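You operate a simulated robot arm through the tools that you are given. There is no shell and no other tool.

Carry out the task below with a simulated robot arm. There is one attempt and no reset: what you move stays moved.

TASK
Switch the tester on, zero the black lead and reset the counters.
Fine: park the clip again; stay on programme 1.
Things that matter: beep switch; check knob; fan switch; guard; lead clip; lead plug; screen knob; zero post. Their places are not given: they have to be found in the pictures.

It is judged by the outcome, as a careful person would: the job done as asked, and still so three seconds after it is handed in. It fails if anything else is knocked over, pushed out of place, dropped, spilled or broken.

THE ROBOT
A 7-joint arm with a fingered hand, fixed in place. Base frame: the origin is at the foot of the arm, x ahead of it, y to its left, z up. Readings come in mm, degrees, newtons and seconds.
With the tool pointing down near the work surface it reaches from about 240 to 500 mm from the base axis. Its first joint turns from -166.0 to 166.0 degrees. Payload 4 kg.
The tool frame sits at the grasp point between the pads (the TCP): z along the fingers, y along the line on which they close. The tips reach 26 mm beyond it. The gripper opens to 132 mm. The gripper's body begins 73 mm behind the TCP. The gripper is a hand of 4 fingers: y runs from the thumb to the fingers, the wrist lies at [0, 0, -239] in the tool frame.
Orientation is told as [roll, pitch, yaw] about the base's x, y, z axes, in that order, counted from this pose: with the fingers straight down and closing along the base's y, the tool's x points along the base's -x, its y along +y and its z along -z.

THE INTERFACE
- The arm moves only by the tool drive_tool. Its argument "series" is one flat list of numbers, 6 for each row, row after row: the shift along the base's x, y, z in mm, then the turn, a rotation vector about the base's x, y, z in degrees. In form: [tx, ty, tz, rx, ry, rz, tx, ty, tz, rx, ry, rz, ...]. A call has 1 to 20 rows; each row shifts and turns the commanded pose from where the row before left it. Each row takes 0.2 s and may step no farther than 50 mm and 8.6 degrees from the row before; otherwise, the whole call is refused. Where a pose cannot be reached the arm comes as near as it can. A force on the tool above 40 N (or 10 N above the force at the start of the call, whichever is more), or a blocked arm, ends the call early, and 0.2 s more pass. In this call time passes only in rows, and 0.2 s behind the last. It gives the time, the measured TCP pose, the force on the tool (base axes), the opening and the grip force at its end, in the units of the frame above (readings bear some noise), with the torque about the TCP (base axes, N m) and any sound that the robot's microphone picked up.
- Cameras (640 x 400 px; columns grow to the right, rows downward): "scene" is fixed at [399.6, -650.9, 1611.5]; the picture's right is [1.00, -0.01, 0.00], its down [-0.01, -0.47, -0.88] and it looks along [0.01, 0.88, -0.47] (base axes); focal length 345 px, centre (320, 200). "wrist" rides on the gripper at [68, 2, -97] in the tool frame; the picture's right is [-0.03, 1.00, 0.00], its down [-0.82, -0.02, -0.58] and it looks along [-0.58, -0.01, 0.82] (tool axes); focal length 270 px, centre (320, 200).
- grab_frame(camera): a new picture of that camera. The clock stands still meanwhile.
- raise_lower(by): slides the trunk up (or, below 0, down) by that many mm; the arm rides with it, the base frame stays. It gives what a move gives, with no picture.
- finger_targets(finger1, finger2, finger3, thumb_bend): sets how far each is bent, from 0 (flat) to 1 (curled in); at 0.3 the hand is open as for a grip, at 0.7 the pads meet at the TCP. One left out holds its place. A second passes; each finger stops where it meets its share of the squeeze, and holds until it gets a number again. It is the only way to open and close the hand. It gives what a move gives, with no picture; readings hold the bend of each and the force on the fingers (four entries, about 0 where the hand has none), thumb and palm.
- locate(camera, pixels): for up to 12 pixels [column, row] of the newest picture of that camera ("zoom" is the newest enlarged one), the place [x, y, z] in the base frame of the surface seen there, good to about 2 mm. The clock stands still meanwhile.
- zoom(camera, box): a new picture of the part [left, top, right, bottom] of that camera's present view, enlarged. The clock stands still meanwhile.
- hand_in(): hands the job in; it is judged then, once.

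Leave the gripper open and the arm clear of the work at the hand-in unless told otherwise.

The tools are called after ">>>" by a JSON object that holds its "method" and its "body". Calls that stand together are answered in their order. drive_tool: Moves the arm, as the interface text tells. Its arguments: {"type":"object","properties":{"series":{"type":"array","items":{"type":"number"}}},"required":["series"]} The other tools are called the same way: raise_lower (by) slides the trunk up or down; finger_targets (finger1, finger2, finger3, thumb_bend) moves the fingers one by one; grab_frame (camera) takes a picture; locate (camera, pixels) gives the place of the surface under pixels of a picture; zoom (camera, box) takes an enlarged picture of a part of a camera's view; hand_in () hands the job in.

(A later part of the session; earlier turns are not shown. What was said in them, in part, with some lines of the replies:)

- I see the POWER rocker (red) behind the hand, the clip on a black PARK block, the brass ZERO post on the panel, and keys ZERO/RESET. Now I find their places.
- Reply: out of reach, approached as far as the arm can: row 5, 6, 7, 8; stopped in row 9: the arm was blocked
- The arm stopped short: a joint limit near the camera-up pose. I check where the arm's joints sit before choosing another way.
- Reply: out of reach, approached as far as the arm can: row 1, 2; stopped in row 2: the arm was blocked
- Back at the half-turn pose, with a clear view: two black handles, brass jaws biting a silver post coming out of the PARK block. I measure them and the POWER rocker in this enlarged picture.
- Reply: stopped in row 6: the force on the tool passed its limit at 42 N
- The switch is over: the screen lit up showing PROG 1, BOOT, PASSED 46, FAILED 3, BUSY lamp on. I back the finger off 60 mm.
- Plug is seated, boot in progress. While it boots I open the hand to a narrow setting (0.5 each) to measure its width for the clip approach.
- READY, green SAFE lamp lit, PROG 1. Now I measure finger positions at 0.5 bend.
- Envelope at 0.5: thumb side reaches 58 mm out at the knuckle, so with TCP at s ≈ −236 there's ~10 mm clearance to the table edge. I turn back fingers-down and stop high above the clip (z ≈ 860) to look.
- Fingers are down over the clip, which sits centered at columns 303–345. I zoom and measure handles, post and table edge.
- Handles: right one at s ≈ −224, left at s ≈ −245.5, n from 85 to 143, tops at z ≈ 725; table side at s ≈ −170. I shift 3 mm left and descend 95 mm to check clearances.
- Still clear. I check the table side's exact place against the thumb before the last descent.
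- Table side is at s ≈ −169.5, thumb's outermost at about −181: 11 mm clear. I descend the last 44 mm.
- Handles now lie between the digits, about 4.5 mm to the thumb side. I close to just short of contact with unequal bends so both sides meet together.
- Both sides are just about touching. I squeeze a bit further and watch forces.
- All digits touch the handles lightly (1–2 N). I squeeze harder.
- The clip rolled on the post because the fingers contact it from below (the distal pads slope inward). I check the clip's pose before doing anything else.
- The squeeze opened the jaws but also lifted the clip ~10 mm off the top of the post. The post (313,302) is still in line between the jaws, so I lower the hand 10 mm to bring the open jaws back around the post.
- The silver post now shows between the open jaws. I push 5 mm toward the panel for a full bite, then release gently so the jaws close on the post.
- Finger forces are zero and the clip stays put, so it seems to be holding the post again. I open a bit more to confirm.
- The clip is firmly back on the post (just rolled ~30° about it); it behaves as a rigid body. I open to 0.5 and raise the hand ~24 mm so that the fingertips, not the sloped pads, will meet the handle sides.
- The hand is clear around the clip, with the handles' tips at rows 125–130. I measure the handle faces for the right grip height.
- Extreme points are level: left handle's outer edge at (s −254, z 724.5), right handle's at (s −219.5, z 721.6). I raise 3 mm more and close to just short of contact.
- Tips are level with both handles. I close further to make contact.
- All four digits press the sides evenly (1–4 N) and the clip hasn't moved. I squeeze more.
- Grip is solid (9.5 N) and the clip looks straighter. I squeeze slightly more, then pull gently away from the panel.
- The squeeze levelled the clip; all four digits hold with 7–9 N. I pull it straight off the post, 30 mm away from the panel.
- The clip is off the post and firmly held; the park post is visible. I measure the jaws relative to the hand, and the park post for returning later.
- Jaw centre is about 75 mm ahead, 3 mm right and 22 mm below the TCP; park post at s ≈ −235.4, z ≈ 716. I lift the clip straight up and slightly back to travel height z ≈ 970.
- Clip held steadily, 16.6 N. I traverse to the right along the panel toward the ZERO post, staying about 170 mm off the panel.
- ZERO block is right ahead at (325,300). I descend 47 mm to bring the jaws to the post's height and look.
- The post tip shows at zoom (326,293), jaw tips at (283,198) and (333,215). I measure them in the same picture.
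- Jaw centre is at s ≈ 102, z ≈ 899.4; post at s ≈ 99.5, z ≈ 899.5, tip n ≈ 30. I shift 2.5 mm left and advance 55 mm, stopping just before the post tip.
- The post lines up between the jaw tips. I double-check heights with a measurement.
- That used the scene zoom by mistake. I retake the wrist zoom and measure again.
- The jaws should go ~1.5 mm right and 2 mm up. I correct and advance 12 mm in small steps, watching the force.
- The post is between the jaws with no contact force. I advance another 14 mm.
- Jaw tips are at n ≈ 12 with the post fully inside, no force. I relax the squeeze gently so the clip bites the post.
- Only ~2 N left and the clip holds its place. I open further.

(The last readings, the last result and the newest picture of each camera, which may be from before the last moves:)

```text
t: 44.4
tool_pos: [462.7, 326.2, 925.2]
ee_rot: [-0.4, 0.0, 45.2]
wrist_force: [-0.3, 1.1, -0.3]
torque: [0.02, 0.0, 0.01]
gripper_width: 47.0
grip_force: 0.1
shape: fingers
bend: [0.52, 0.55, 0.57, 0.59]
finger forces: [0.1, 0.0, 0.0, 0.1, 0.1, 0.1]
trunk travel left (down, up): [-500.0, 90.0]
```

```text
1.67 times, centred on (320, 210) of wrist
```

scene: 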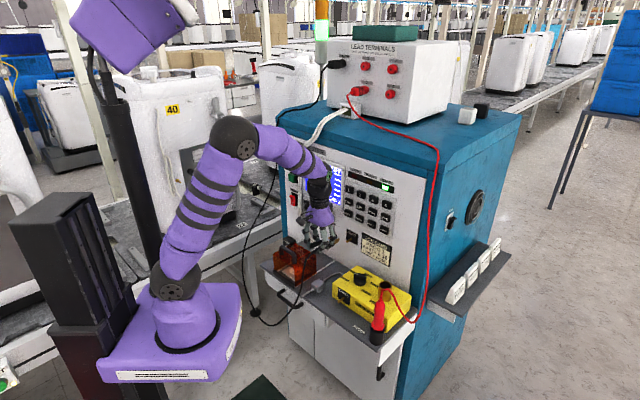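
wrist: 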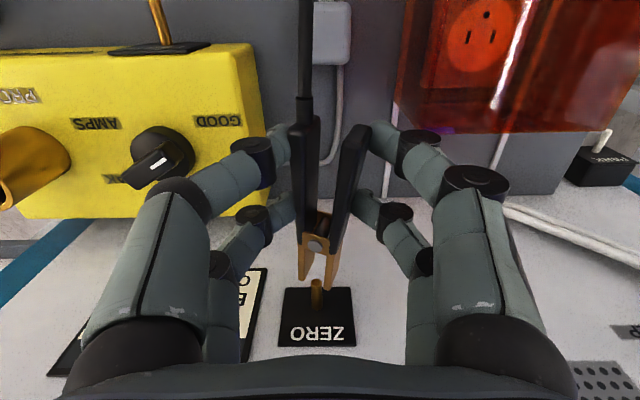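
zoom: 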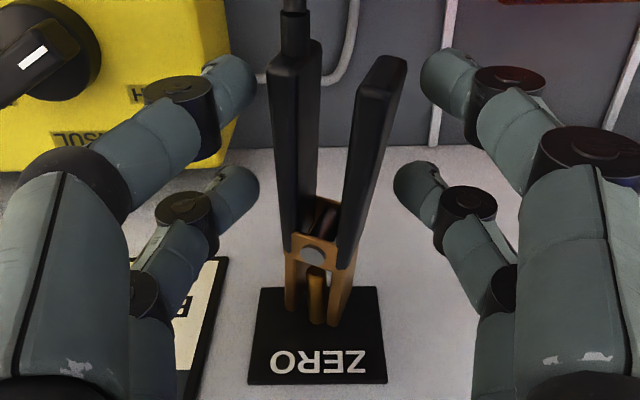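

The clip sits on the ZERO post on its own. I open wider and lift the hand 70 mm clear, then back off from the panel.

>>> {"method": "finger_targets", "body": {"finger1": 0.47, "finger2": 0.47, "finger3": 0.47, "thumb_bend": 0.47}}

>>> {"method": "drive_tool", "body": {"series": [0, 0, 12, 0, 0, 0, 0, 0, 18, 0, 0, 0, 0, 0, 20, 0, 0, 0, 0, 0, 20, 0, 0, 0, -14, -14, 5, 0, 0, 0, -14, -14, 5, 0, 0, 0, -14, -14, 5, 0, 0, 0]}}

>>> {"method": "grab_frame", "body": {"camera": "wrist"}}

>>> {"method": "grab_frame", "body": {"camera": "scene"}}

```text
t: 45.4
tool_pos: [463.8, 326.1, 925.1]
ee_rot: [-0.4, 0.0, 45.1]
wrist_force: [0.3, -0.2, -0.6]
torque: [0.0, 0.01, 0.02]
gripper_width: 75.6
grip_force: 0.1
shape: fingers
bend: [0.47, 0.47, 0.47, 0.47]
finger forces: [0.0, 0.1, 0.0, 0.0, 0.0, 0.0]
trunk travel left (down, up): [-500.0, 90.0]
```

```text
t: 47.0
tool_pos: [419.6, 283.8, 1009.3]
ee_rot: [-0.4, -0.1, 45.2]
wrist_force: [-0.2, -0.6, 0.7]
torque: [-0.02, -0.02, 0.0]
gripper_width: 75.5
grip_force: 0.1
shape: fingers
bend: [0.47, 0.47, 0.47, 0.47]
finger forces: [0.0, 0.0, 0.1, 0.0, 0.0, 0.0]
trunk travel left (down, up): [-500.0, 90.0]
```

```text
taken
```

wrist: 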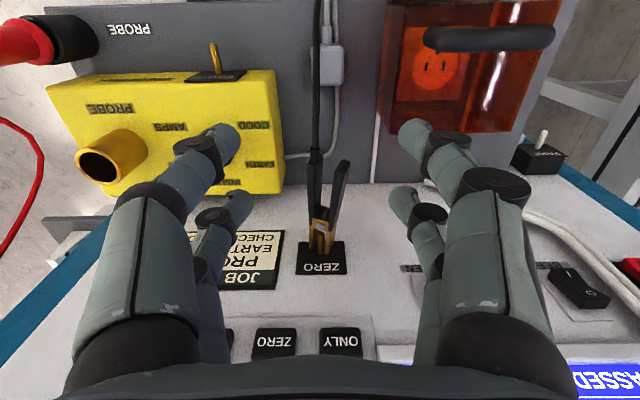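

```text
taken
```

scene: 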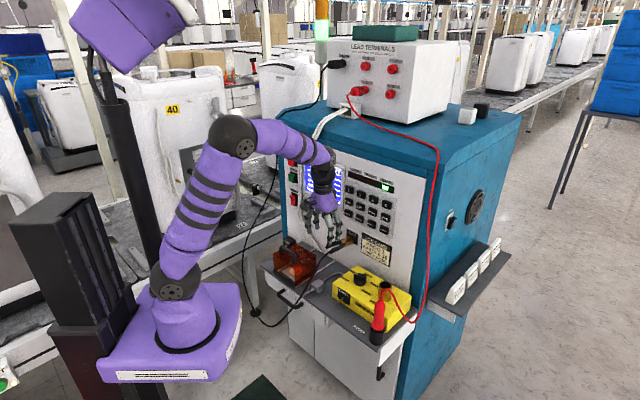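

Clip stays on the post and the arm is clear. Now I form the poker (finger 2 at 0.6, others curled) and tilt 60° up in front of the ZERO key.

>>> {"method": "finger_targets", "body": {"finger1": 1.0, "finger2": 0.6, "finger3": 1.0, "thumb_bend": 0.9}}

>>> {"method": "drive_tool", "body": {"series": [10.7, -0.5, 0, 5.303, -5.303, 0, 10.7, -0.5, 0, 5.303, -5.303, 0, 10.7, -0.5, 0, 5.303, -5.303, 0, 10.7, -0.5, 0, 5.303, -5.303, 0, 10.7, -0.5, 0, 5.303, -5.303, 0, 10.7, -0.5, 0, 5.303, -5.303, 0, 10.7, -0.5, 0, 5.303, -5.303, 0, 10.7, -0.5, 0, 5.303, -5.303, 0]}}

>>> {"method": "grab_frame", "body": {"camera": "wrist"}}

>>> {"method": "grab_frame", "body": {"camera": "scene"}}

```text
t: 48.0
tool_pos: [420.1, 283.9, 1009.3]
ee_rot: [-0.4, 0.0, 45.1]
wrist_force: [-0.1, 0.5, -0.4]
torque: [0.01, -0.01, 0.01]
gripper_width: 0.0
grip_force: 0.0
shape: fingers
bend: [0.9, 0.6, 1.0, 0.85]
finger forces: [0.1, 0.0, 0.0, 0.0, 0.0, 0.0]
trunk travel left (down, up): [-500.0, 90.0]
```

```text
t: 49.8
tool_pos: [505.1, 279.6, 1009.5]
ee_rot: [-0.4, -60.2, 45.1]
wrist_force: [-0.5, -1.0, 0.3]
torque: [-0.04, 0.01, 0.02]
gripper_width: 0.0
grip_force: 0.1
shape: fingers
bend: [0.91, 0.6, 1.0, 0.85]
finger forces: [0.0, 0.0, 0.1, 0.0, 0.0, 0.0]
trunk travel left (down, up): [-500.0, 90.0]
```

```text
taken
```

wrist: 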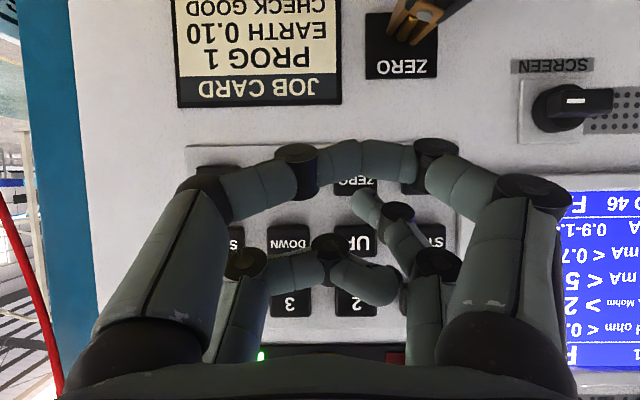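

```text
taken
```

scene: 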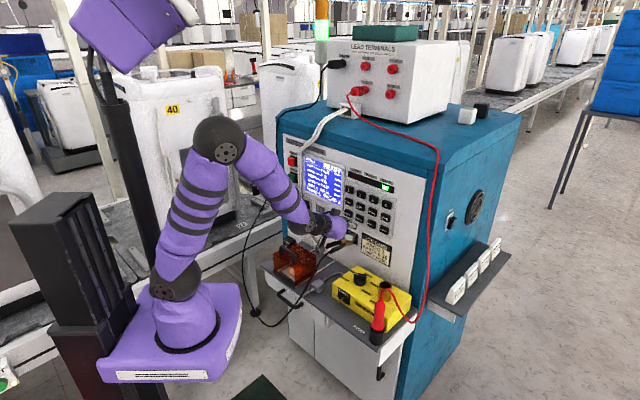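

ZERO key shows at (355,183) just behind finger 2's tip at (360,200). I measure both.

>>> {"method": "zoom", "body": {"camera": "wrist", "box": [270, 130, 450, 280]}}

>>> {"method": "locate", "body": {"camera": "wrist", "pixels": [[355, 200], [358, 205], [365, 200], [372, 208], [340, 184], [372, 184], [345, 190], [355, 240], [290, 238], [340, 235]]}}

```text
2.67 times, centred on (360, 205) of wrist
```

zoom: 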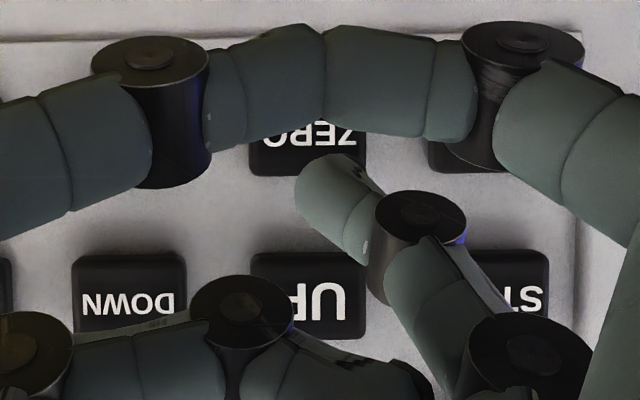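

```text
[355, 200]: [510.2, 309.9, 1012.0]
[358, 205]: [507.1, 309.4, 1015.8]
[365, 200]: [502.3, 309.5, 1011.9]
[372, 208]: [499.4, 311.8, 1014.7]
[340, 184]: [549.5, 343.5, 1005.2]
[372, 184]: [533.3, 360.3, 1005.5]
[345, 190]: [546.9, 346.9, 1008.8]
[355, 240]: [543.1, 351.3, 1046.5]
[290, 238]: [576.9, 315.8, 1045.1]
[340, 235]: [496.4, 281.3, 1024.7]
```

Relative to the key's centre the tip should go ~4 mm left and ~8 mm down. I do that and approach 35 mm, then check.

>>> {"method": "drive_tool", "body": {"series": [-2.8, 2.8, -8, 0, 0, 0, 8.2, 8.2, 0, 0, 0, 0, 8.2, 8.2, 0, 0, 0, 0, 8.2, 8.2, 0, 0, 0, 0]}}

>>> {"method": "zoom", "body": {"camera": "wrist", "box": [270, 130, 450, 280]}}

>>> {"method": "locate", "body": {"camera": "zoom", "pixels": [[305, 190], [300, 205], [320, 180], [270, 150], [265, 190], [340, 155], [290, 300], [150, 300]]}}

```text
t: 50.8
tool_pos: [529.4, 308.4, 1001.8]
ee_rot: [-0.4, -59.9, 45.0]
wrist_force: [0.6, -0.5, 0.2]
torque: [0.0, -0.01, -0.01]
gripper_width: 0.1
grip_force: 0.0
shape: fingers
bend: [0.91, 0.6, 1.0, 0.85]
finger forces: [0.0, 0.1, 0.0, 0.1, 0.0, 0.1]
trunk travel left (down, up): [-500.0, 90.0]
```

```text
2.67 times, centred on (360, 205) of wrist
```

zoom: 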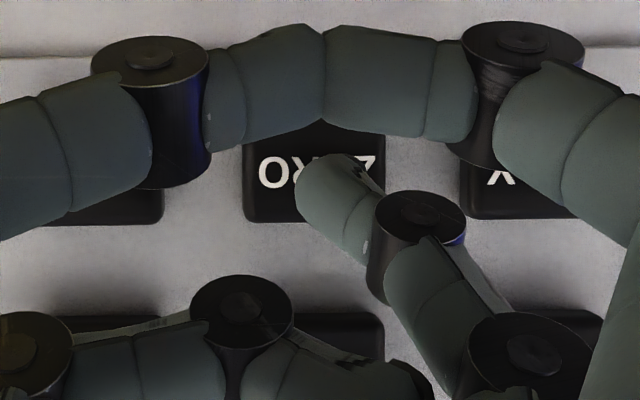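

```text
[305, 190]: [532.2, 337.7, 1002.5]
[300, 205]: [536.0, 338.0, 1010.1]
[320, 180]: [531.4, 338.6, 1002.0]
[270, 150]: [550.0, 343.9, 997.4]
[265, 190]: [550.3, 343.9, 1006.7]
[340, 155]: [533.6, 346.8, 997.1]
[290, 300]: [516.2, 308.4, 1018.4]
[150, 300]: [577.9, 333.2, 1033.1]
```

Tip is centred on the ZERO key label. I press: 12 mm forward, then small steps, watching the force and sound.

>>> {"method": "drive_tool", "body": {"series": [4.2, 4.2, 0, 0, 0, 0, 4.2, 4.2, 0, 0, 0, 0, 1.5, 1.5, 0, 0, 0, 0, 1.5, 1.5, 0, 0, 0, 0]}}

>>> {"method": "zoom", "body": {"camera": "scene", "box": [290, 140, 410, 250]}}

```text
t: 51.8
tool_pos: [536.0, 316.4, 999.9]
ee_rot: [-0.5, -59.7, 45.2]
wrist_force: [-22.9, -17.6, -4.0]
torque: [-0.07, -0.03, 0.8]
gripper_width: 0.0
grip_force: 14.0
shape: fingers
bend: [0.91, 0.66, 1.0, 0.85]
finger forces: [0.0, 28.2, 0.1, 0.0, 0.0, 0.1]
trunk travel left (down, up): [-500.0, 90.0]
heard: click
```

```text
3.64 times, centred on (350, 195) of scene
```

zoom: 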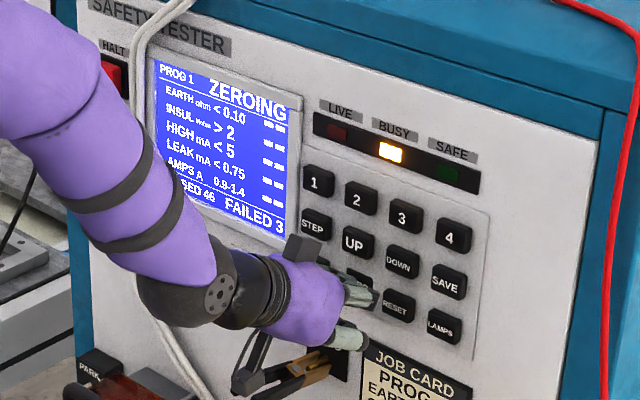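

A click, and the screen shows ZEROING with BUSY lit. I back the finger off and wait for it to finish.

>>> {"method": "drive_tool", "body": {"series": [-5, -5, 0, 0, 0, 0, -10, -10, 0, 0, 0, 0, -10, -10, 0, 0, 0, 0, -5, -5, 0, 0, 0, 0, 0, 0, 0, 0, 0, 0, 0, 0, 0, 0, 0, 0]}}

>>> {"method": "zoom", "body": {"camera": "scene", "box": [290, 140, 410, 250]}}

```text
t: 53.2
tool_pos: [508.9, 289.2, 1000.9]
ee_rot: [-0.4, -59.9, 45.1]
wrist_force: [-0.7, -0.8, 0.1]
torque: [-0.01, 0.0, -0.02]
gripper_width: 0.0
grip_force: 0.0
shape: fingers
bend: [0.91, 0.6, 1.0, 0.85]
finger forces: [0.1, 0.0, 0.0, 0.0, 0.0, 0.1]
trunk travel left (down, up): [-500.0, 90.0]
```

```text
3.64 times, centred on (350, 195) of scene
```

zoom: 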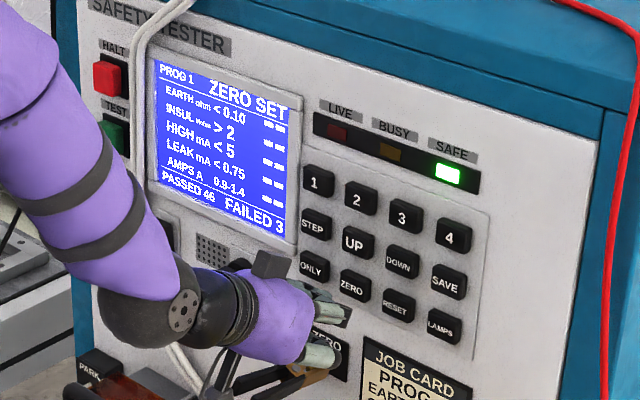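

ZERO SET is shown, SAFE lit, still PROG 1. I move 50 mm right to the RESET key and check alignment.

>>> {"method": "drive_tool", "body": {"series": [11.8, -11.8, 0, 0, 0, 0, 11.8, -11.8, 0, 0, 0, 0, 11.8, -11.8, 0, 0, 0, 0, 7, 7, 0, 0, 0, 0, 7, 7, 0, 0, 0, 0]}}

>>> {"method": "grab_frame", "body": {"camera": "wrist"}}

>>> {"method": "zoom", "body": {"camera": "wrist", "box": [270, 130, 450, 280]}}

>>> {"method": "locate", "body": {"camera": "zoom", "pixels": [[305, 190], [300, 205], [320, 180], [270, 150], [265, 190], [340, 155]]}}

```text
t: 54.4
tool_pos: [558.7, 267.8, 1001.0]
ee_rot: [-0.4, -59.9, 45.0]
wrist_force: [1.1, 0.1, -0.5]
torque: [-0.01, 0.02, 0.03]
gripper_width: 0.0
grip_force: 0.1
shape: fingers
bend: [0.91, 0.6, 1.0, 0.85]
finger forces: [0.0, 0.0, 0.0, 0.0, 0.0, 0.1]
trunk travel left (down, up): [-500.0, 90.0]
```

```text
taken
```

wrist: 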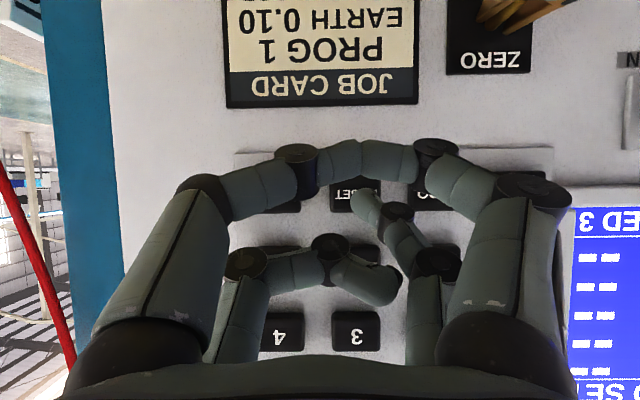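

```text
2.67 times, centred on (360, 205) of wrist
```

zoom: 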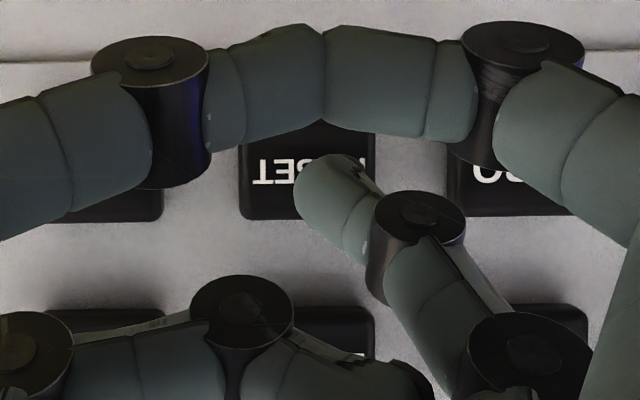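

```text
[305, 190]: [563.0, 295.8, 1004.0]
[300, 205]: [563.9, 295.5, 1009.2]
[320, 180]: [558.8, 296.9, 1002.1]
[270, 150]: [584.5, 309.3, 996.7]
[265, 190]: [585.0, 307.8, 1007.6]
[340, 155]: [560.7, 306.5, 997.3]
```

Aligned with the RESET key label. I press the same way.

>>> {"method": "drive_tool", "body": {"series": [5, 5, 0, 0, 0, 0, 5, 5, 0, 0, 0, 0, 4, 4, 0, 0, 0, 0, 1.5, 1.5, 0, 0, 0, 0]}}

>>> {"method": "zoom", "body": {"camera": "scene", "box": [290, 140, 410, 250]}}

```text
t: 55.4
tool_pos: [571.8, 280.8, 1000.5]
ee_rot: [-0.4, -59.6, 45.0]
wrist_force: [-20.3, -16.3, -2.8]
torque: [-0.12, -0.05, 0.71]
gripper_width: 0.1
grip_force: 12.7
shape: fingers
bend: [0.91, 0.65, 1.0, 0.85]
finger forces: [0.0, 24.9, 0.1, 0.0, 0.0, 0.1]
trunk travel left (down, up): [-500.0, 90.0]
heard: click
```

```text
3.64 times, centred on (350, 195) of scene
```

zoom: 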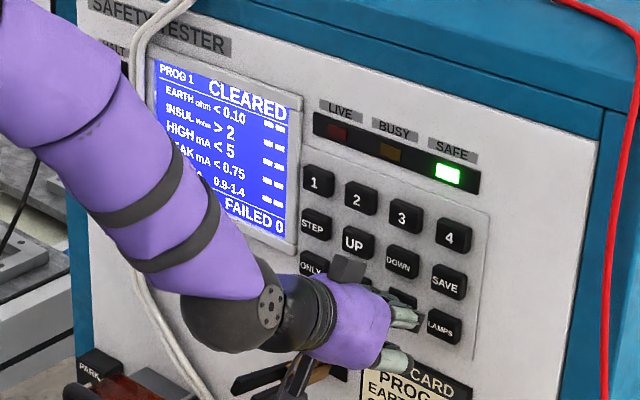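

CLEARED, counters at 0, PROG 1. I back the finger off and return to the staging place, still tilted.

>>> {"method": "drive_tool", "body": {"series": [-5, -5, 0, 0, 0, 0, -15, -15, 2, 0, 0, 0, -15, -15, 6, 0, 0, 0, -16, 16, 0, 0, 0, 0, -17, 17, 0, 0, 0, 0]}}

>>> {"method": "zoom", "body": {"camera": "scene", "box": [270, 140, 410, 270]}}

```text
t: 56.6
tool_pos: [507.2, 281.1, 1011.9]
ee_rot: [-0.5, -60.0, 45.0]
wrist_force: [-1.1, 0.9, 0.7]
torque: [-0.01, 0.01, -0.01]
gripper_width: 0.0
grip_force: 0.0
shape: fingers
bend: [0.91, 0.6, 1.0, 0.85]
finger forces: [0.0, 0.0, 0.1, 0.1, 0.1, 0.0]
trunk travel left (down, up): [-500.0, 90.0]
```

```text
3.08 times, centred on (340, 205) of scene
```

zoom: 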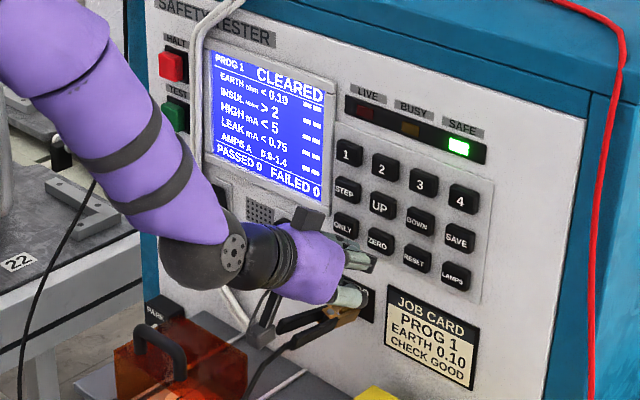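

PASSED 0, FAILED 0, PROG 1, SAFE lit. I tilt back to fingers-down at the staging place above and in front of the clip, and open the hand to 0.47.

>>> {"method": "drive_tool", "body": {"series": [-10.9, 0.36, -0.36, -5.303, 5.303, 0, -10.9, 0.36, -0.36, -5.303, 5.303, 0, -10.9, 0.36, -0.36, -5.303, 5.303, 0, -10.9, 0.36, -0.36, -5.303, 5.303, 0, -10.9, 0.36, -0.36, -5.303, 5.303, 0, -10.9, 0.36, -0.36, -5.303, 5.303, 0, -10.9, 0.36, -0.36, -5.303, 5.303, 0, -10.9, 0.36, -0.36, -5.303, 5.303, 0]}}

>>> {"method": "finger_targets", "body": {"finger1": 0.47, "finger2": 0.47, "finger3": 0.47, "thumb_bend": 0.47}}

>>> {"method": "grab_frame", "body": {"camera": "wrist"}}

>>> {"method": "zoom", "body": {"camera": "wrist", "box": [250, 130, 400, 290]}}

```text
t: 58.4
tool_pos: [418.8, 287.1, 988.9]
ee_rot: [-0.4, 0.2, 45.0]
wrist_force: [0.8, -1.1, -0.8]
torque: [0.01, 0.01, 0.01]
gripper_width: 0.0
grip_force: 0.1
shape: fingers
bend: [0.91, 0.6, 1.0, 0.85]
finger forces: [0.0, 0.0, 0.1, 0.0, 0.0, 0.0]
out of reach, approached as far as the arm can: row 3
trunk travel left (down, up): [-500.0, 90.0]
```

```text
t: 59.4
tool_pos: [417.2, 287.3, 989.0]
ee_rot: [-0.3, 0.0, 45.1]
wrist_force: [0.2, -0.8, -0.1]
torque: [0.0, 0.01, 0.03]
gripper_width: 75.5
grip_force: 0.1
shape: fingers
bend: [0.47, 0.47, 0.47, 0.47]
finger forces: [0.0, 0.1, 0.0, 0.0, 0.0, 0.0]
trunk travel left (down, up): [-500.0, 90.0]
```

```text
taken
```

wrist: 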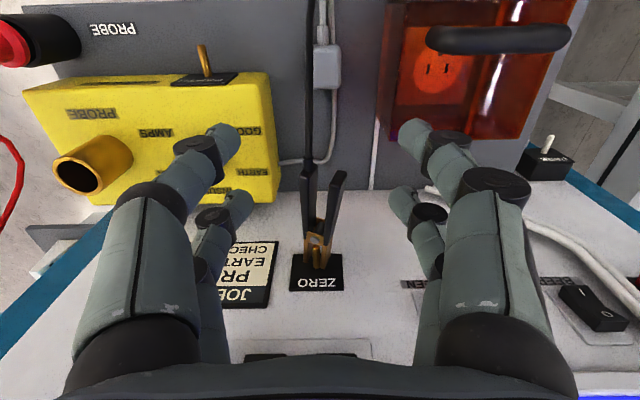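

```text
2.50 times, centred on (325, 210) of wrist
```

zoom: 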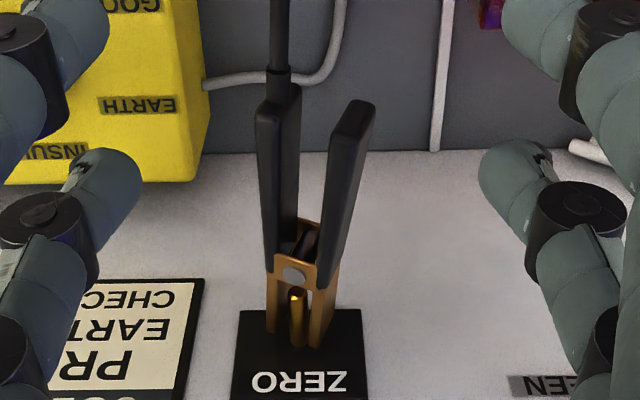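

The clip is as I left it. I move forward over it to the same spot as before (463, 326), then descend to the previous grip height.

>>> {"method": "drive_tool", "body": {"series": [11.5, 9.8, 0, 0, 0, 0, 11.5, 9.8, 0, 0, 0, 0, 11.5, 9.8, 0, 0, 0, 0, 11.5, 9.8, 0, 0, 0, 0]}}

>>> {"method": "grab_frame", "body": {"camera": "wrist"}}

```text
t: 60.4
tool_pos: [463.2, 325.0, 988.6]
ee_rot: [-0.5, 0.0, 45.2]
wrist_force: [-0.5, 0.6, 0.1]
torque: [0.02, -0.01, 0.0]
gripper_width: 75.6
grip_force: 0.1
shape: fingers
bend: [0.47, 0.47, 0.47, 0.47]
finger forces: [0.0, 0.1, 0.0, 0.0, 0.0, 0.0]
trunk travel left (down, up): [-500.0, 90.0]
```

```text
taken
```

wrist: 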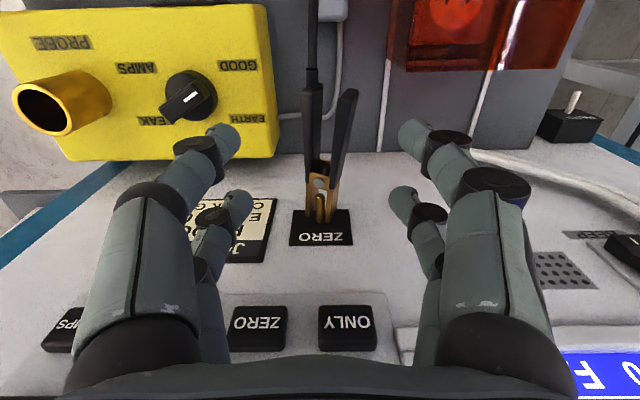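

Clear on both sides. I descend 64 mm to the grip height and pre-close to near contact.

>>> {"method": "drive_tool", "body": {"series": [0, 0, -18, 0, 0, 0, 0, 0, -18, 0, 0, 0, 0, 0, -16, 0, 0, 0, 0, 0, -12, 0, 0, 0]}}

>>> {"method": "finger_targets", "body": {"finger1": 0.52, "finger2": 0.56, "finger3": 0.59, "thumb_bend": 0.6}}

>>> {"method": "zoom", "body": {"camera": "wrist", "box": [220, 90, 420, 330]}}

```text
t: 61.4
tool_pos: [463.8, 325.5, 923.1]
ee_rot: [-0.3, -0.1, 45.1]
wrist_force: [-0.6, -0.3, 0.3]
torque: [0.01, 0.0, 0.02]
gripper_width: 75.5
grip_force: 0.0
shape: fingers
bend: [0.47, 0.47, 0.47, 0.47]
finger forces: [0.0, 0.0, 0.0, 0.0, 0.0, 0.0]
trunk travel left (down, up): [-500.0, 90.0]
```

```text
t: 62.4
tool_pos: [464.7, 324.7, 923.2]
ee_rot: [-0.4, 0.1, 45.2]
wrist_force: [0.0, -0.1, -0.2]
torque: [-0.01, 0.03, 0.03]
gripper_width: 46.3
grip_force: 0.1
shape: fingers
bend: [0.52, 0.56, 0.59, 0.6]
finger forces: [0.0, 0.0, 0.0, 0.0, 0.0, 0.0]
trunk travel left (down, up): [-500.0, 90.0]
```

```text
1.67 times, centred on (320, 210) of wrist
```

zoom: 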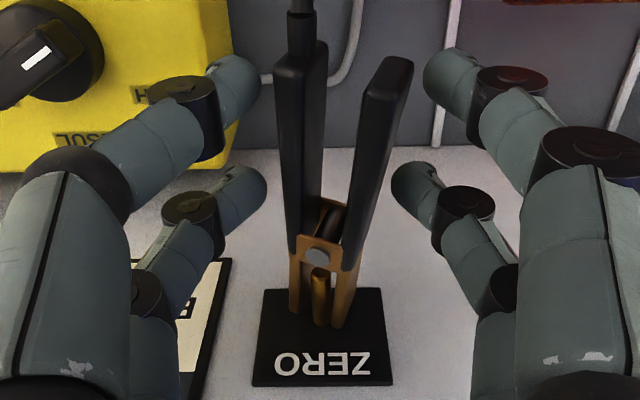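

The hand is ~2 mm right and ~1.5 mm lower than before; I correct that, then close to contact.

>>> {"method": "drive_tool", "body": {"series": [-1.5, 1.5, 1.5, 0, 0, 0]}}

>>> {"method": "finger_targets", "body": {"finger1": 0.58, "finger2": 0.62, "finger3": 0.65, "thumb_bend": 0.66}}

>>> {"method": "zoom", "body": {"camera": "wrist", "box": [220, 90, 420, 330]}}

```text
t: 62.8
tool_pos: [462.5, 327.7, 925.5]
ee_rot: [-0.4, 0.0, 45.1]
wrist_force: [0.3, 1.0, 0.7]
torque: [-0.04, 0.02, 0.01]
gripper_width: 46.5
grip_force: 0.2
shape: fingers
bend: [0.52, 0.56, 0.59, 0.6]
finger forces: [0.0, 0.0, 0.0, 0.1, 0.0, 0.0]
trunk travel left (down, up): [-500.0, 90.0]
```

```text
t: 63.8
tool_pos: [463.8, 327.9, 924.2]
ee_rot: [-0.4, 0.1, 45.0]
wrist_force: [1.9, -1.1, -0.4]
torque: [-0.01, -0.03, 0.03]
gripper_width: 33.6
grip_force: 3.0
shape: fingers
bend: [0.56, 0.6, 0.63, 0.65]
finger forces: [0.6, 1.2, 1.8, 0.0, 2.9, 0.1]
trunk travel left (down, up): [-500.0, 90.0]
```

```text
1.67 times, centred on (320, 210) of wrist
```

zoom: 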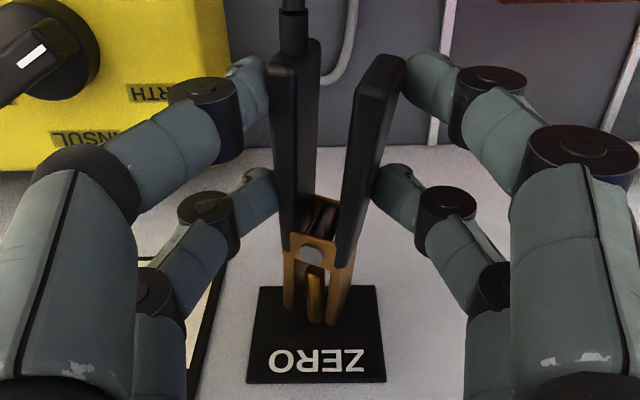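

All four digits touch evenly. I squeeze to the firm grip as before.

>>> {"method": "finger_targets", "body": {"finger1": 0.67, "finger2": 0.69, "finger3": 0.7, "thumb_bend": 0.7}}

>>> {"method": "finger_targets", "body": {"finger1": 0.73, "finger2": 0.73, "finger3": 0.73, "thumb_bend": 0.73}}

>>> {"method": "zoom", "body": {"camera": "wrist", "box": [220, 90, 420, 330]}}

```text
t: 64.8
tool_pos: [462.1, 327.0, 924.5]
ee_rot: [-0.5, 0.0, 45.1]
wrist_force: [0.1, -0.1, 0.1]
torque: [-0.02, 0.0, -0.01]
gripper_width: 30.9
grip_force: 11.9
shape: fingers
bend: [0.57, 0.61, 0.64, 0.67]
finger forces: [7.3, 5.4, 5.2, 0.1, 7.0, 0.1]
trunk travel left (down, up): [-500.0, 90.0]
```

```text
t: 65.8
tool_pos: [461.8, 326.6, 925.4]
ee_rot: [-0.4, 0.0, 45.1]
wrist_force: [-0.2, -0.6, -0.8]
torque: [-0.02, 0.03, -0.02]
gripper_width: 30.2
grip_force: 17.6
shape: fingers
bend: [0.56, 0.61, 0.69, 0.68]
finger forces: [9.2, 9.0, 7.2, 0.0, 9.8, 0.0]
trunk travel left (down, up): [-500.0, 90.0]
```

```text
1.67 times, centred on (320, 210) of wrist
```

zoom: 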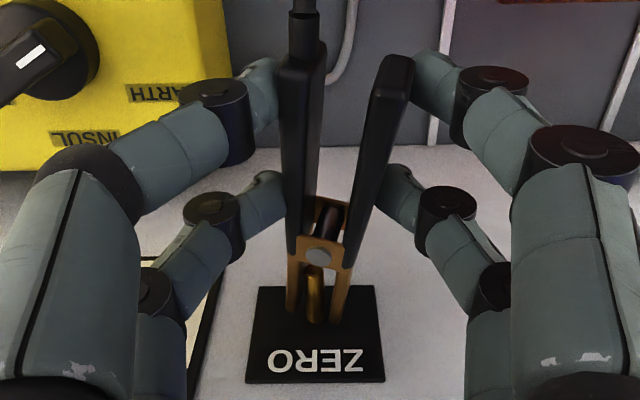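

Firm grip, 17.6 N, clip nearly level. I pull it straight off the ZERO post, 60 mm back from the panel.

>>> {"method": "drive_tool", "body": {"series": [-3.5, -3.5, 0, 0, 0, 0, -3.5, -3.5, 0, 0, 0, 0, -3.5, -3.5, 0, 0, 0, 0, -3.5, -3.5, 0, 0, 0, 0, -3.5, -3.5, 0, 0, 0, 0, -3.5, -3.5, 0, 0, 0, 0, -7, -7, 0, 0, 0, 0, -7, -7, 0, 0, 0, 0, -7, -7, 0, 0, 0, 0]}}

>>> {"method": "grab_frame", "body": {"camera": "wrist"}}

>>> {"method": "zoom", "body": {"camera": "wrist", "box": [220, 110, 420, 350]}}

>>> {"method": "locate", "body": {"camera": "wrist", "pixels": [[303, 270], [331, 278], [319, 238], [303, 130], [361, 130]]}}

```text
t: 67.8
tool_pos: [420.6, 284.7, 925.7]
ee_rot: [-0.3, 0.0, 45.1]
wrist_force: [0.7, -0.4, -1.2]
torque: [-0.01, 0.02, 0.0]
gripper_width: 30.2
grip_force: 17.2
shape: fingers
bend: [0.56, 0.61, 0.69, 0.68]
finger forces: [9.2, 8.9, 7.4, 0.0, 9.8, 0.1]
trunk travel left (down, up): [-500.0, 90.0]
```

```text
taken
```

wrist: 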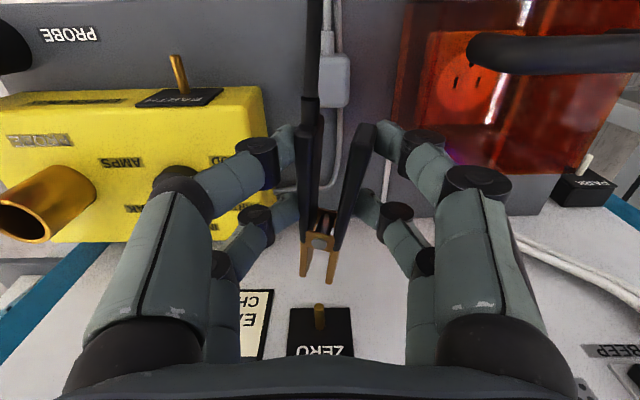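

```text
1.67 times, centred on (320, 230) of wrist
```

zoom: 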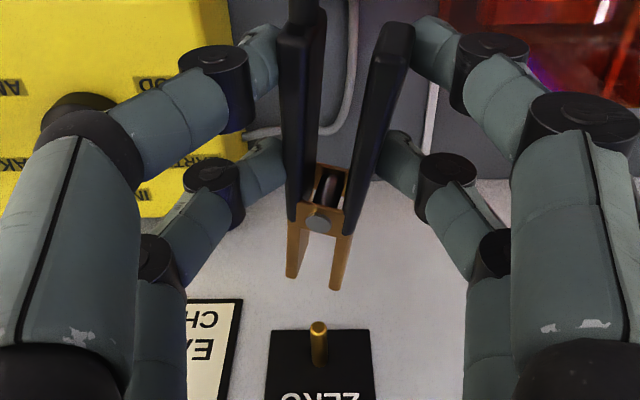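

```text
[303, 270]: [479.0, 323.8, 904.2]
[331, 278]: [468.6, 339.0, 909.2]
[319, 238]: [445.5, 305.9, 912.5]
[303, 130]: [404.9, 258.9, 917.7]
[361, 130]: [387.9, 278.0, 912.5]
```

Clip off the post, held at 17 N. I rise to travel height and traverse back left to above the park position.

>>> {"method": "drive_tool", "body": {"series": [-7, -8, 22, 0, 0, 0, -7, -8, 23, 0, 0, 0, -19.8, 19.8, 0, 0, 0, 0, -19.8, 19.8, 0, 0, 0, 0, -19.8, 19.8, 0, 0, 0, 0, -19.8, 19.8, 0, 0, 0, 0, -19.8, 19.8, 0, 0, 0, 0, -19.8, 19.8, 0, 0, 0, 0, -19.8, 19.8, 0, 0, 0, 0, -19.8, 19.8, 0, 0, 0, 0, -19.8, 19.8, 0, 0, 0, 0, -19.8, 19.8, 0, 0, 0, 0, -19.8, 19.8, 0, 0, 0, 0, -19.8, 19.8, 0, 0, 0, 0]}}

>>> {"method": "grab_frame", "body": {"camera": "wrist"}}

>>> {"method": "grab_frame", "body": {"camera": "scene"}}

```text
t: 70.8
tool_pos: [168.5, 507.3, 972.6]
ee_rot: [-0.5, 0.0, 44.9]
wrist_force: [0.7, -0.1, -0.3]
torque: [0.01, 0.0, 0.0]
gripper_width: 30.1
grip_force: 17.6
shape: fingers
bend: [0.56, 0.61, 0.69, 0.69]
finger forces: [9.1, 8.8, 7.3, 0.0, 9.6, 0.0]
trunk travel left (down, up): [-500.0, 90.0]
```

```text
taken
```

wrist: 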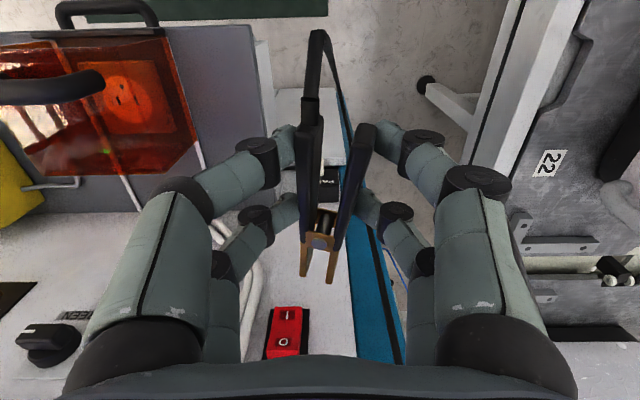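

```text
taken
```

scene: 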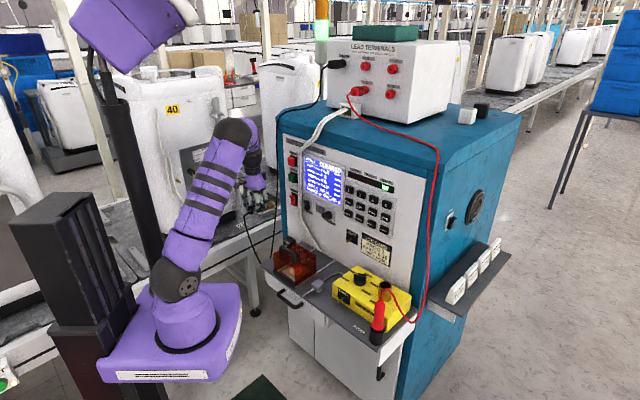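

I descend along the same path to about z = 742, stopping with the jaws ~10 mm short of the park post.

>>> {"method": "drive_tool", "body": {"series": [0, 0, -30, 0, 0, 0, 0, 0, -30, 0, 0, 0, 0, 0, -30, 0, 0, 0, 2.5, 2.5, -28, 0, 0, 0, 2.5, 2.5, -28, 0, 0, 0, 2.5, 2.5, -28, 0, 0, 0, 2.5, 2.5, -28, 0, 0, 0, 0, 0, -14, 0, 0, 0, 0, 0, -14, 0, 0, 0]}}

>>> {"method": "grab_frame", "body": {"camera": "wrist"}}

>>> {"method": "zoom", "body": {"camera": "wrist", "box": [260, 200, 380, 350]}}

```text
t: 72.8
tool_pos: [179.8, 516.6, 738.5]
ee_rot: [-0.3, 0.1, 45.0]
wrist_force: [0.0, -0.2, -0.6]
torque: [-0.02, -0.02, 0.0]
gripper_width: 29.8
grip_force: 17.5
shape: fingers
bend: [0.56, 0.61, 0.69, 0.69]
finger forces: [9.2, 8.8, 7.3, 0.0, 9.7, 0.0]
trunk travel left (down, up): [-500.0, 90.0]
```

```text
taken
```

wrist: 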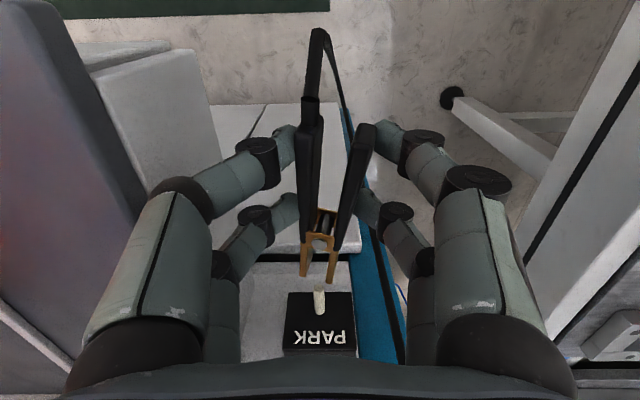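

```text
2.67 times, centred on (320, 275) of wrist
```

zoom: 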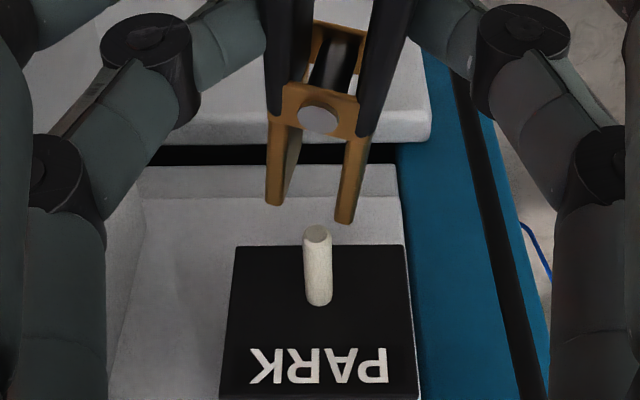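

The jaws are right in front of the park post and well lined up. I measure jaw tips and post in this same picture.

>>> {"method": "locate", "body": {"camera": "zoom", "pixels": [[275, 190], [347, 210], [275, 150], [353, 155], [318, 118], [316, 236], [318, 255], [318, 290], [300, 96], [345, 105]]}}

```text
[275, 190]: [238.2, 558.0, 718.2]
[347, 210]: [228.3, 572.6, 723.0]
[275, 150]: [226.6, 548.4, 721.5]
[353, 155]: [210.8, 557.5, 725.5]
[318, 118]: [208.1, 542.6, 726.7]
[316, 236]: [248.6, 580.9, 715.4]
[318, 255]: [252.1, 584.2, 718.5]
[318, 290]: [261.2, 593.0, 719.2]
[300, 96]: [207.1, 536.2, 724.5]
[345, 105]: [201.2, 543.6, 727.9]
```

Post is at s ≈ −234.8, z ≈ 715; jaws need ~0.7 mm right and 2.5 mm up. I correct and advance 24 mm so the post tip enters the jaws.

>>> {"method": "drive_tool", "body": {"series": [0.5, -0.5, 2.5, 0, 0, 0, 4, 4, 0, 0, 0, 0, 4, 4, 0, 0, 0, 0, 3, 3, 0, 0, 0, 0, 3, 3, 0, 0, 0, 0, 3, 3, 0, 0, 0, 0]}}

>>> {"method": "zoom", "body": {"camera": "wrist", "box": [260, 180, 380, 330]}}

>>> {"method": "locate", "body": {"camera": "zoom", "pixels": [[275, 240], [347, 260], [318, 172], [316, 236], [318, 255], [318, 290]]}}

```text
t: 74.2
tool_pos: [195.7, 532.5, 743.0]
ee_rot: [-0.4, -0.1, 45.1]
wrist_force: [-0.5, 0.0, -1.5]
torque: [0.01, 0.01, -0.01]
gripper_width: 30.0
grip_force: 17.7
shape: fingers
bend: [0.56, 0.61, 0.69, 0.69]
finger forces: [9.1, 8.8, 7.4, 0.0, 9.6, 0.1]
trunk travel left (down, up): [-500.0, 90.0]
```

```text
2.67 times, centred on (320, 255) of wrist
```

zoom: 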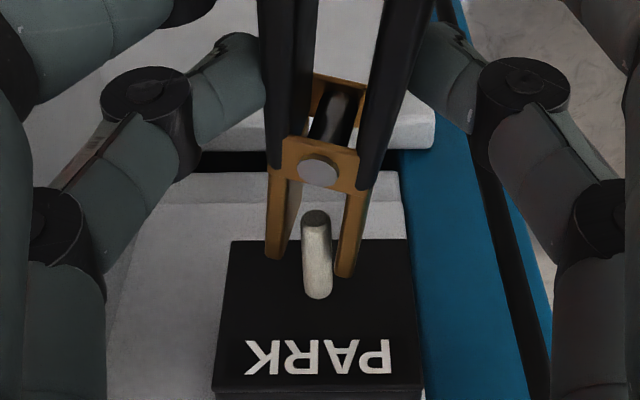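

```text
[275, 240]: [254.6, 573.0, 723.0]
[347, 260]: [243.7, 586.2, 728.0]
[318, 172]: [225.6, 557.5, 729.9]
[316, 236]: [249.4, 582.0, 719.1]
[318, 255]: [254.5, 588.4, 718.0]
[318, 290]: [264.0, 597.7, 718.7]
```

The post is inside the jaws, no contact force. I advance another 16 mm.

>>> {"method": "drive_tool", "body": {"series": [2.8, 2.8, -0.5, 0, 0, 0, 2.8, 2.8, -0.5, 0, 0, 0, 2.8, 2.8, 0, 0, 0, 0, 2.8, 2.8, 0, 0, 0, 0]}}

>>> {"method": "zoom", "body": {"camera": "wrist", "box": [260, 180, 380, 330]}}

>>> {"method": "locate", "body": {"camera": "zoom", "pixels": [[275, 250], [347, 268], [318, 172], [318, 215], [320, 250], [320, 300]]}}

```text
t: 75.2
tool_pos: [207.2, 545.2, 741.2]
ee_rot: [-0.4, 0.0, 45.0]
wrist_force: [0.4, -0.4, -0.3]
torque: [0.01, -0.01, -0.01]
gripper_width: 29.9
grip_force: 17.1
shape: fingers
bend: [0.56, 0.61, 0.69, 0.69]
finger forces: [9.1, 8.8, 7.3, 0.0, 9.6, 0.1]
trunk travel left (down, up): [-500.0, 90.0]
```

```text
2.67 times, centred on (320, 255) of wrist
```

zoom: 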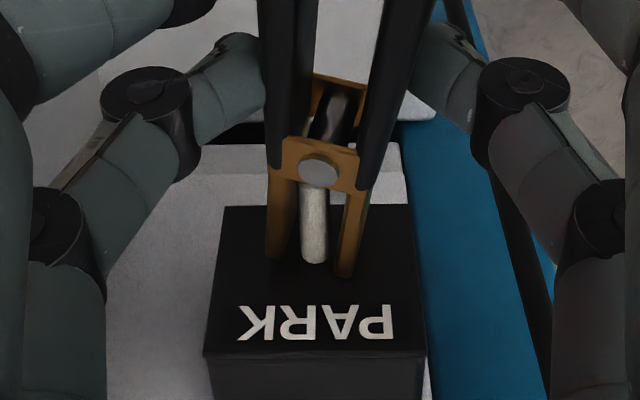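

```text
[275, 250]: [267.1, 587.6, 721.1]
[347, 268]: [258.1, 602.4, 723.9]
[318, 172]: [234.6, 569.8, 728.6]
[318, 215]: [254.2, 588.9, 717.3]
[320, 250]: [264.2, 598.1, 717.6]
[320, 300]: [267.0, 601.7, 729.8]
```

Jaw tips are at n ≈ 38 with the post fully inside, like the original parking. I relax the squeeze gently.

>>> {"method": "finger_targets", "body": {"finger1": 0.56, "finger2": 0.6, "finger3": 0.66, "thumb_bend": 0.66}}

>>> {"method": "zoom", "body": {"camera": "wrist", "box": [220, 90, 420, 330]}}

```text
t: 76.2
tool_pos: [207.3, 544.4, 742.5]
ee_rot: [-0.4, 0.0, 45.1]
wrist_force: [0.5, 0.3, -0.6]
torque: [-0.01, -0.02, -0.04]
gripper_width: 33.0
grip_force: 1.4
shape: fingers
bend: [0.55, 0.59, 0.64, 0.66]
finger forces: [1.2, 0.6, 1.3, 0.0, 0.9, 0.1]
trunk travel left (down, up): [-500.0, 90.0]
```

```text
1.67 times, centred on (320, 210) of wrist
```

zoom: 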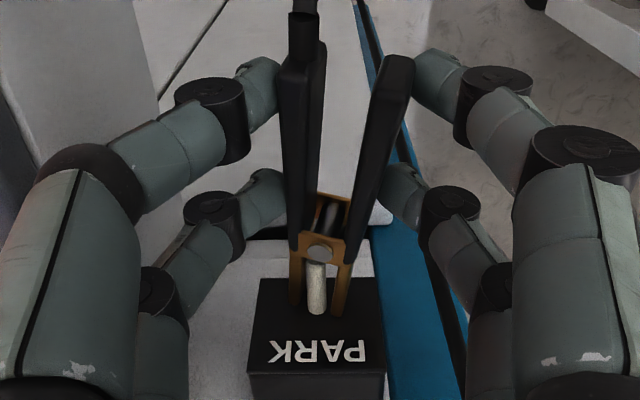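

Grip down to ~1 N and the clip stays level on the post. I open further in two steps.

>>> {"method": "finger_targets", "body": {"finger1": 0.52, "finger2": 0.56, "finger3": 0.6, "thumb_bend": 0.61}}

>>> {"method": "zoom", "body": {"camera": "wrist", "box": [220, 90, 420, 330]}}

>>> {"method": "finger_targets", "body": {"finger1": 0.48, "finger2": 0.49, "finger3": 0.5, "thumb_bend": 0.5}}

>>> {"method": "grab_frame", "body": {"camera": "wrist"}}

```text
t: 77.2
tool_pos: [207.1, 544.5, 742.9]
ee_rot: [-0.4, 0.0, 45.1]
wrist_force: [-0.1, 0.1, -0.1]
torque: [0.0, -0.03, 0.02]
gripper_width: 43.5
grip_force: 0.1
shape: fingers
bend: [0.52, 0.56, 0.6, 0.61]
finger forces: [0.0, 0.1, 0.1, 0.0, 0.0, 0.1]
trunk travel left (down, up): [-500.0, 90.0]
```

```text
1.67 times, centred on (320, 210) of wrist
```

zoom: 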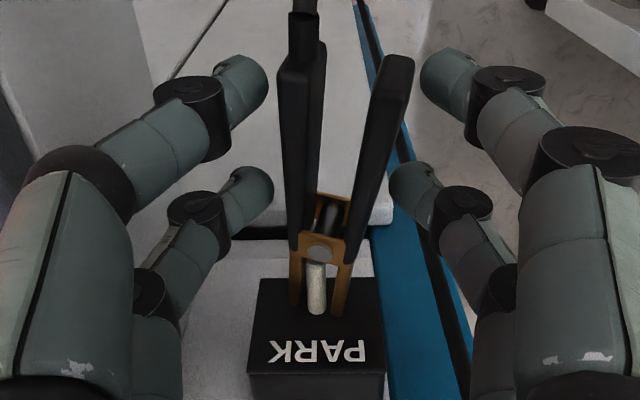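

```text
t: 78.2
tool_pos: [207.2, 543.7, 741.1]
ee_rot: [-0.3, 0.0, 45.1]
wrist_force: [0.2, -0.1, -0.1]
torque: [-0.05, 0.0, -0.01]
gripper_width: 68.5
grip_force: 0.1
shape: fingers
bend: [0.48, 0.49, 0.5, 0.5]
finger forces: [0.0, 0.1, 0.1, 0.1, 0.0, 0.0]
trunk travel left (down, up): [-500.0, 90.0]
```

```text
taken
```

wrist: 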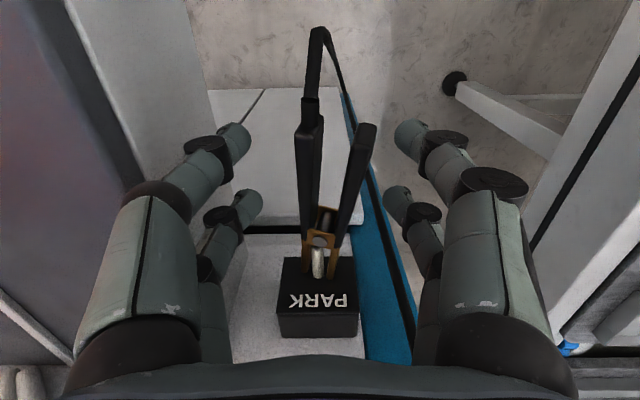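

The clip is parked and free of the fingers. I rise straight up and back away from the console.

>>> {"method": "drive_tool", "body": {"series": [0, 0, 12, 0, 0, 0, 0, 0, 18, 0, 0, 0, 0, 0, 25, 0, 0, 0, 0, 0, 30, 0, 0, 0, 0, 0, 30, 0, 0, 0, 0, 0, 35, 0, 0, 0, -7, -7, 35, 0, 0, 0, -7, -7, 35, 0, 0, 0, -7, -7, 30, 0, 0, 0]}}

>>> {"method": "grab_frame", "body": {"camera": "wrist"}}

>>> {"method": "grab_frame", "body": {"camera": "scene"}}

>>> {"method": "zoom", "body": {"camera": "scene", "box": [270, 140, 410, 270]}}

```text
t: 80.2
tool_pos: [185.5, 524.3, 992.5]
ee_rot: [-0.4, 0.0, 44.9]
wrist_force: [-0.2, 1.0, -0.3]
torque: [0.01, -0.01, -0.02]
gripper_width: 68.4
grip_force: 0.0
shape: fingers
bend: [0.48, 0.49, 0.5, 0.5]
finger forces: [0.0, 0.1, 0.1, 0.0, 0.1, 0.0]
trunk travel left (down, up): [-500.0, 90.0]
```

```text
taken
```

wrist: 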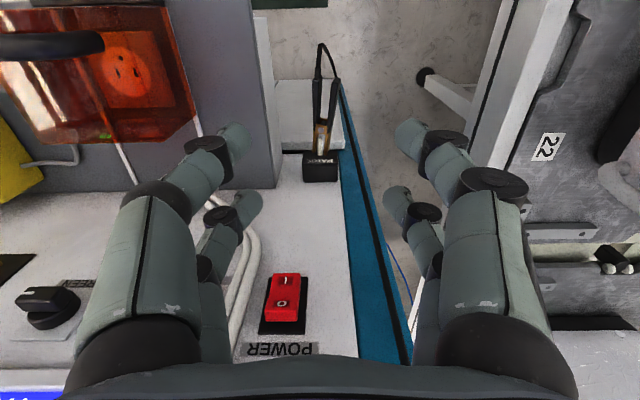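

```text
taken
```

scene: 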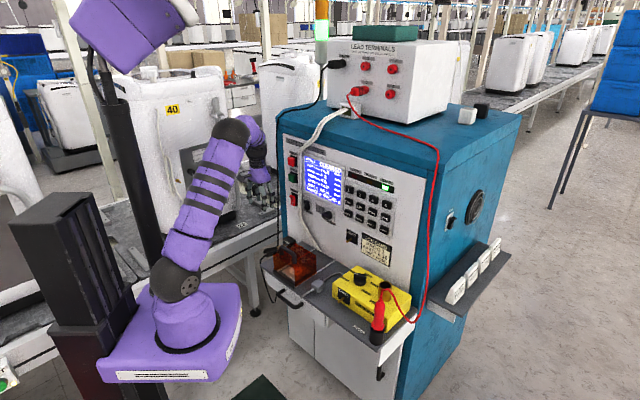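

```text
3.08 times, centred on (340, 205) of scene
```

zoom: 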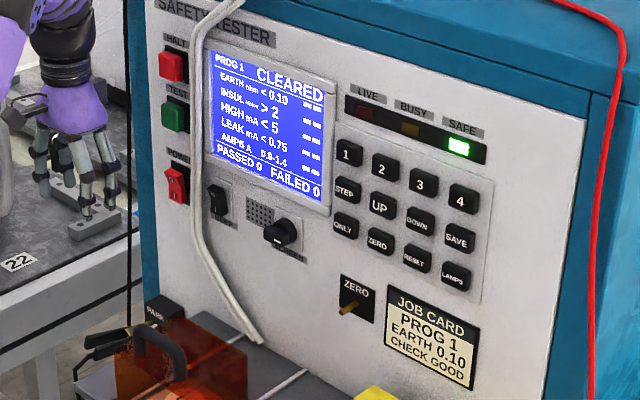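

Screen: PROG 1, CLEARED, PASSED 0, FAILED 0, SAFE. I take a close look at the parked clip and open the hand fully.

>>> {"method": "zoom", "body": {"camera": "wrist", "box": [270, 30, 380, 200]}}

>>> {"method": "finger_targets", "body": {"finger1": 0.3, "finger2": 0.3, "finger3": 0.3, "thumb_bend": 0.3}}

>>> {"method": "zoom", "body": {"camera": "scene", "box": [250, 30, 450, 160]}}

>>> {"method": "zoom", "body": {"camera": "scene", "box": [250, 220, 430, 350]}}

```text
2.35 times, centred on (325, 115) of wrist
```

zoom: 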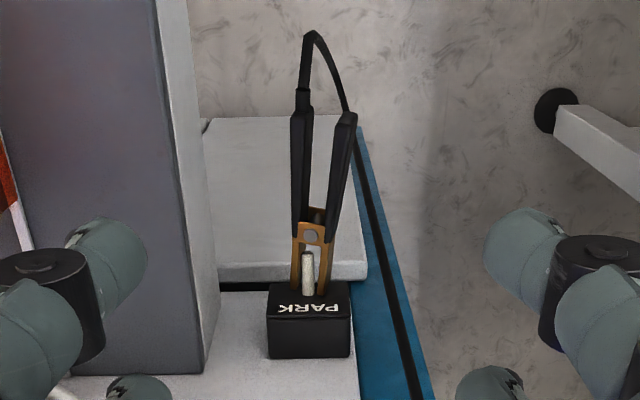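

```text
t: 81.2
tool_pos: [187.0, 525.0, 991.4]
ee_rot: [-0.3, -0.1, 45.1]
wrist_force: [1.1, 0.4, 0.6]
torque: [-0.02, 0.02, -0.01]
gripper_width: 132.1
grip_force: 0.1
shape: fingers
bend: [0.3, 0.3, 0.3, 0.3]
finger forces: [0.1, 0.0, 0.0, 0.0, 0.0, 0.0]
trunk travel left (down, up): [-500.0, 90.0]
```

```text
3.08 times, centred on (350, 95) of scene
```

zoom: 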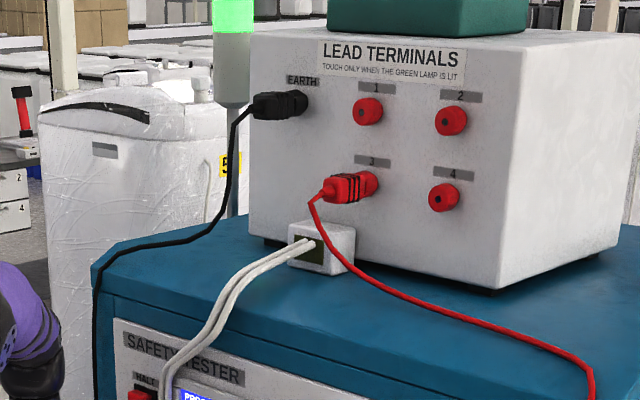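

```text
3.08 times, centred on (340, 285) of scene
```

zoom: 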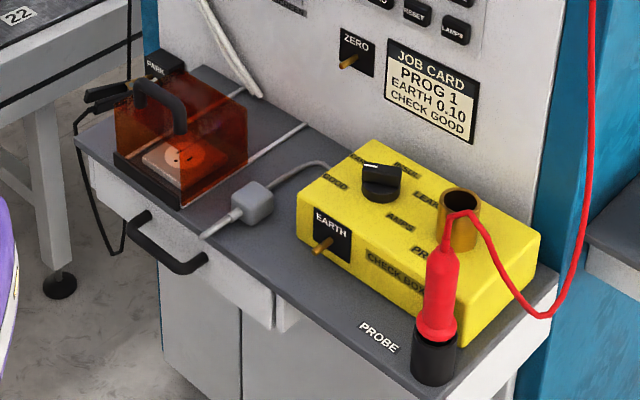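

Power is on, the zero was set, the counters read 0, it is still on programme 1 and the clip is back on the park post. Guard, plug, probe and knobs look unchanged, the hand is open and the arm is clear, so I hand the job in.

>>> {"method": "hand_in", "body": {}}

```text
The job is handed in.
```

The tester is switched on, the black lead is zeroed and the counters are reset. The clip is back on its park post.

- **Power:** the POWER switch is on. The tester booted to READY with the green SAFE lamp lit.
- **Zero:** I put the black lead's clip on the ZERO post and pressed the ZERO key. The screen showed ZEROING, then ZERO SET.
- **Counters:** I pressed the RESET key. The screen showed CLEARED, with PASSED 0 and FAILED 0 (they read 46 and 3 before).
- **Programme:** the screen still shows PROG 1.
- **Clip:** it holds firmly on the park post, turned about 15° from how it sat at the start. On my first grip it slipped off the park post. I set it straight back, nothing fell, and the second grip held.

In the last pictures everything else was in place. The hand is open and the arm is clear of the tester.
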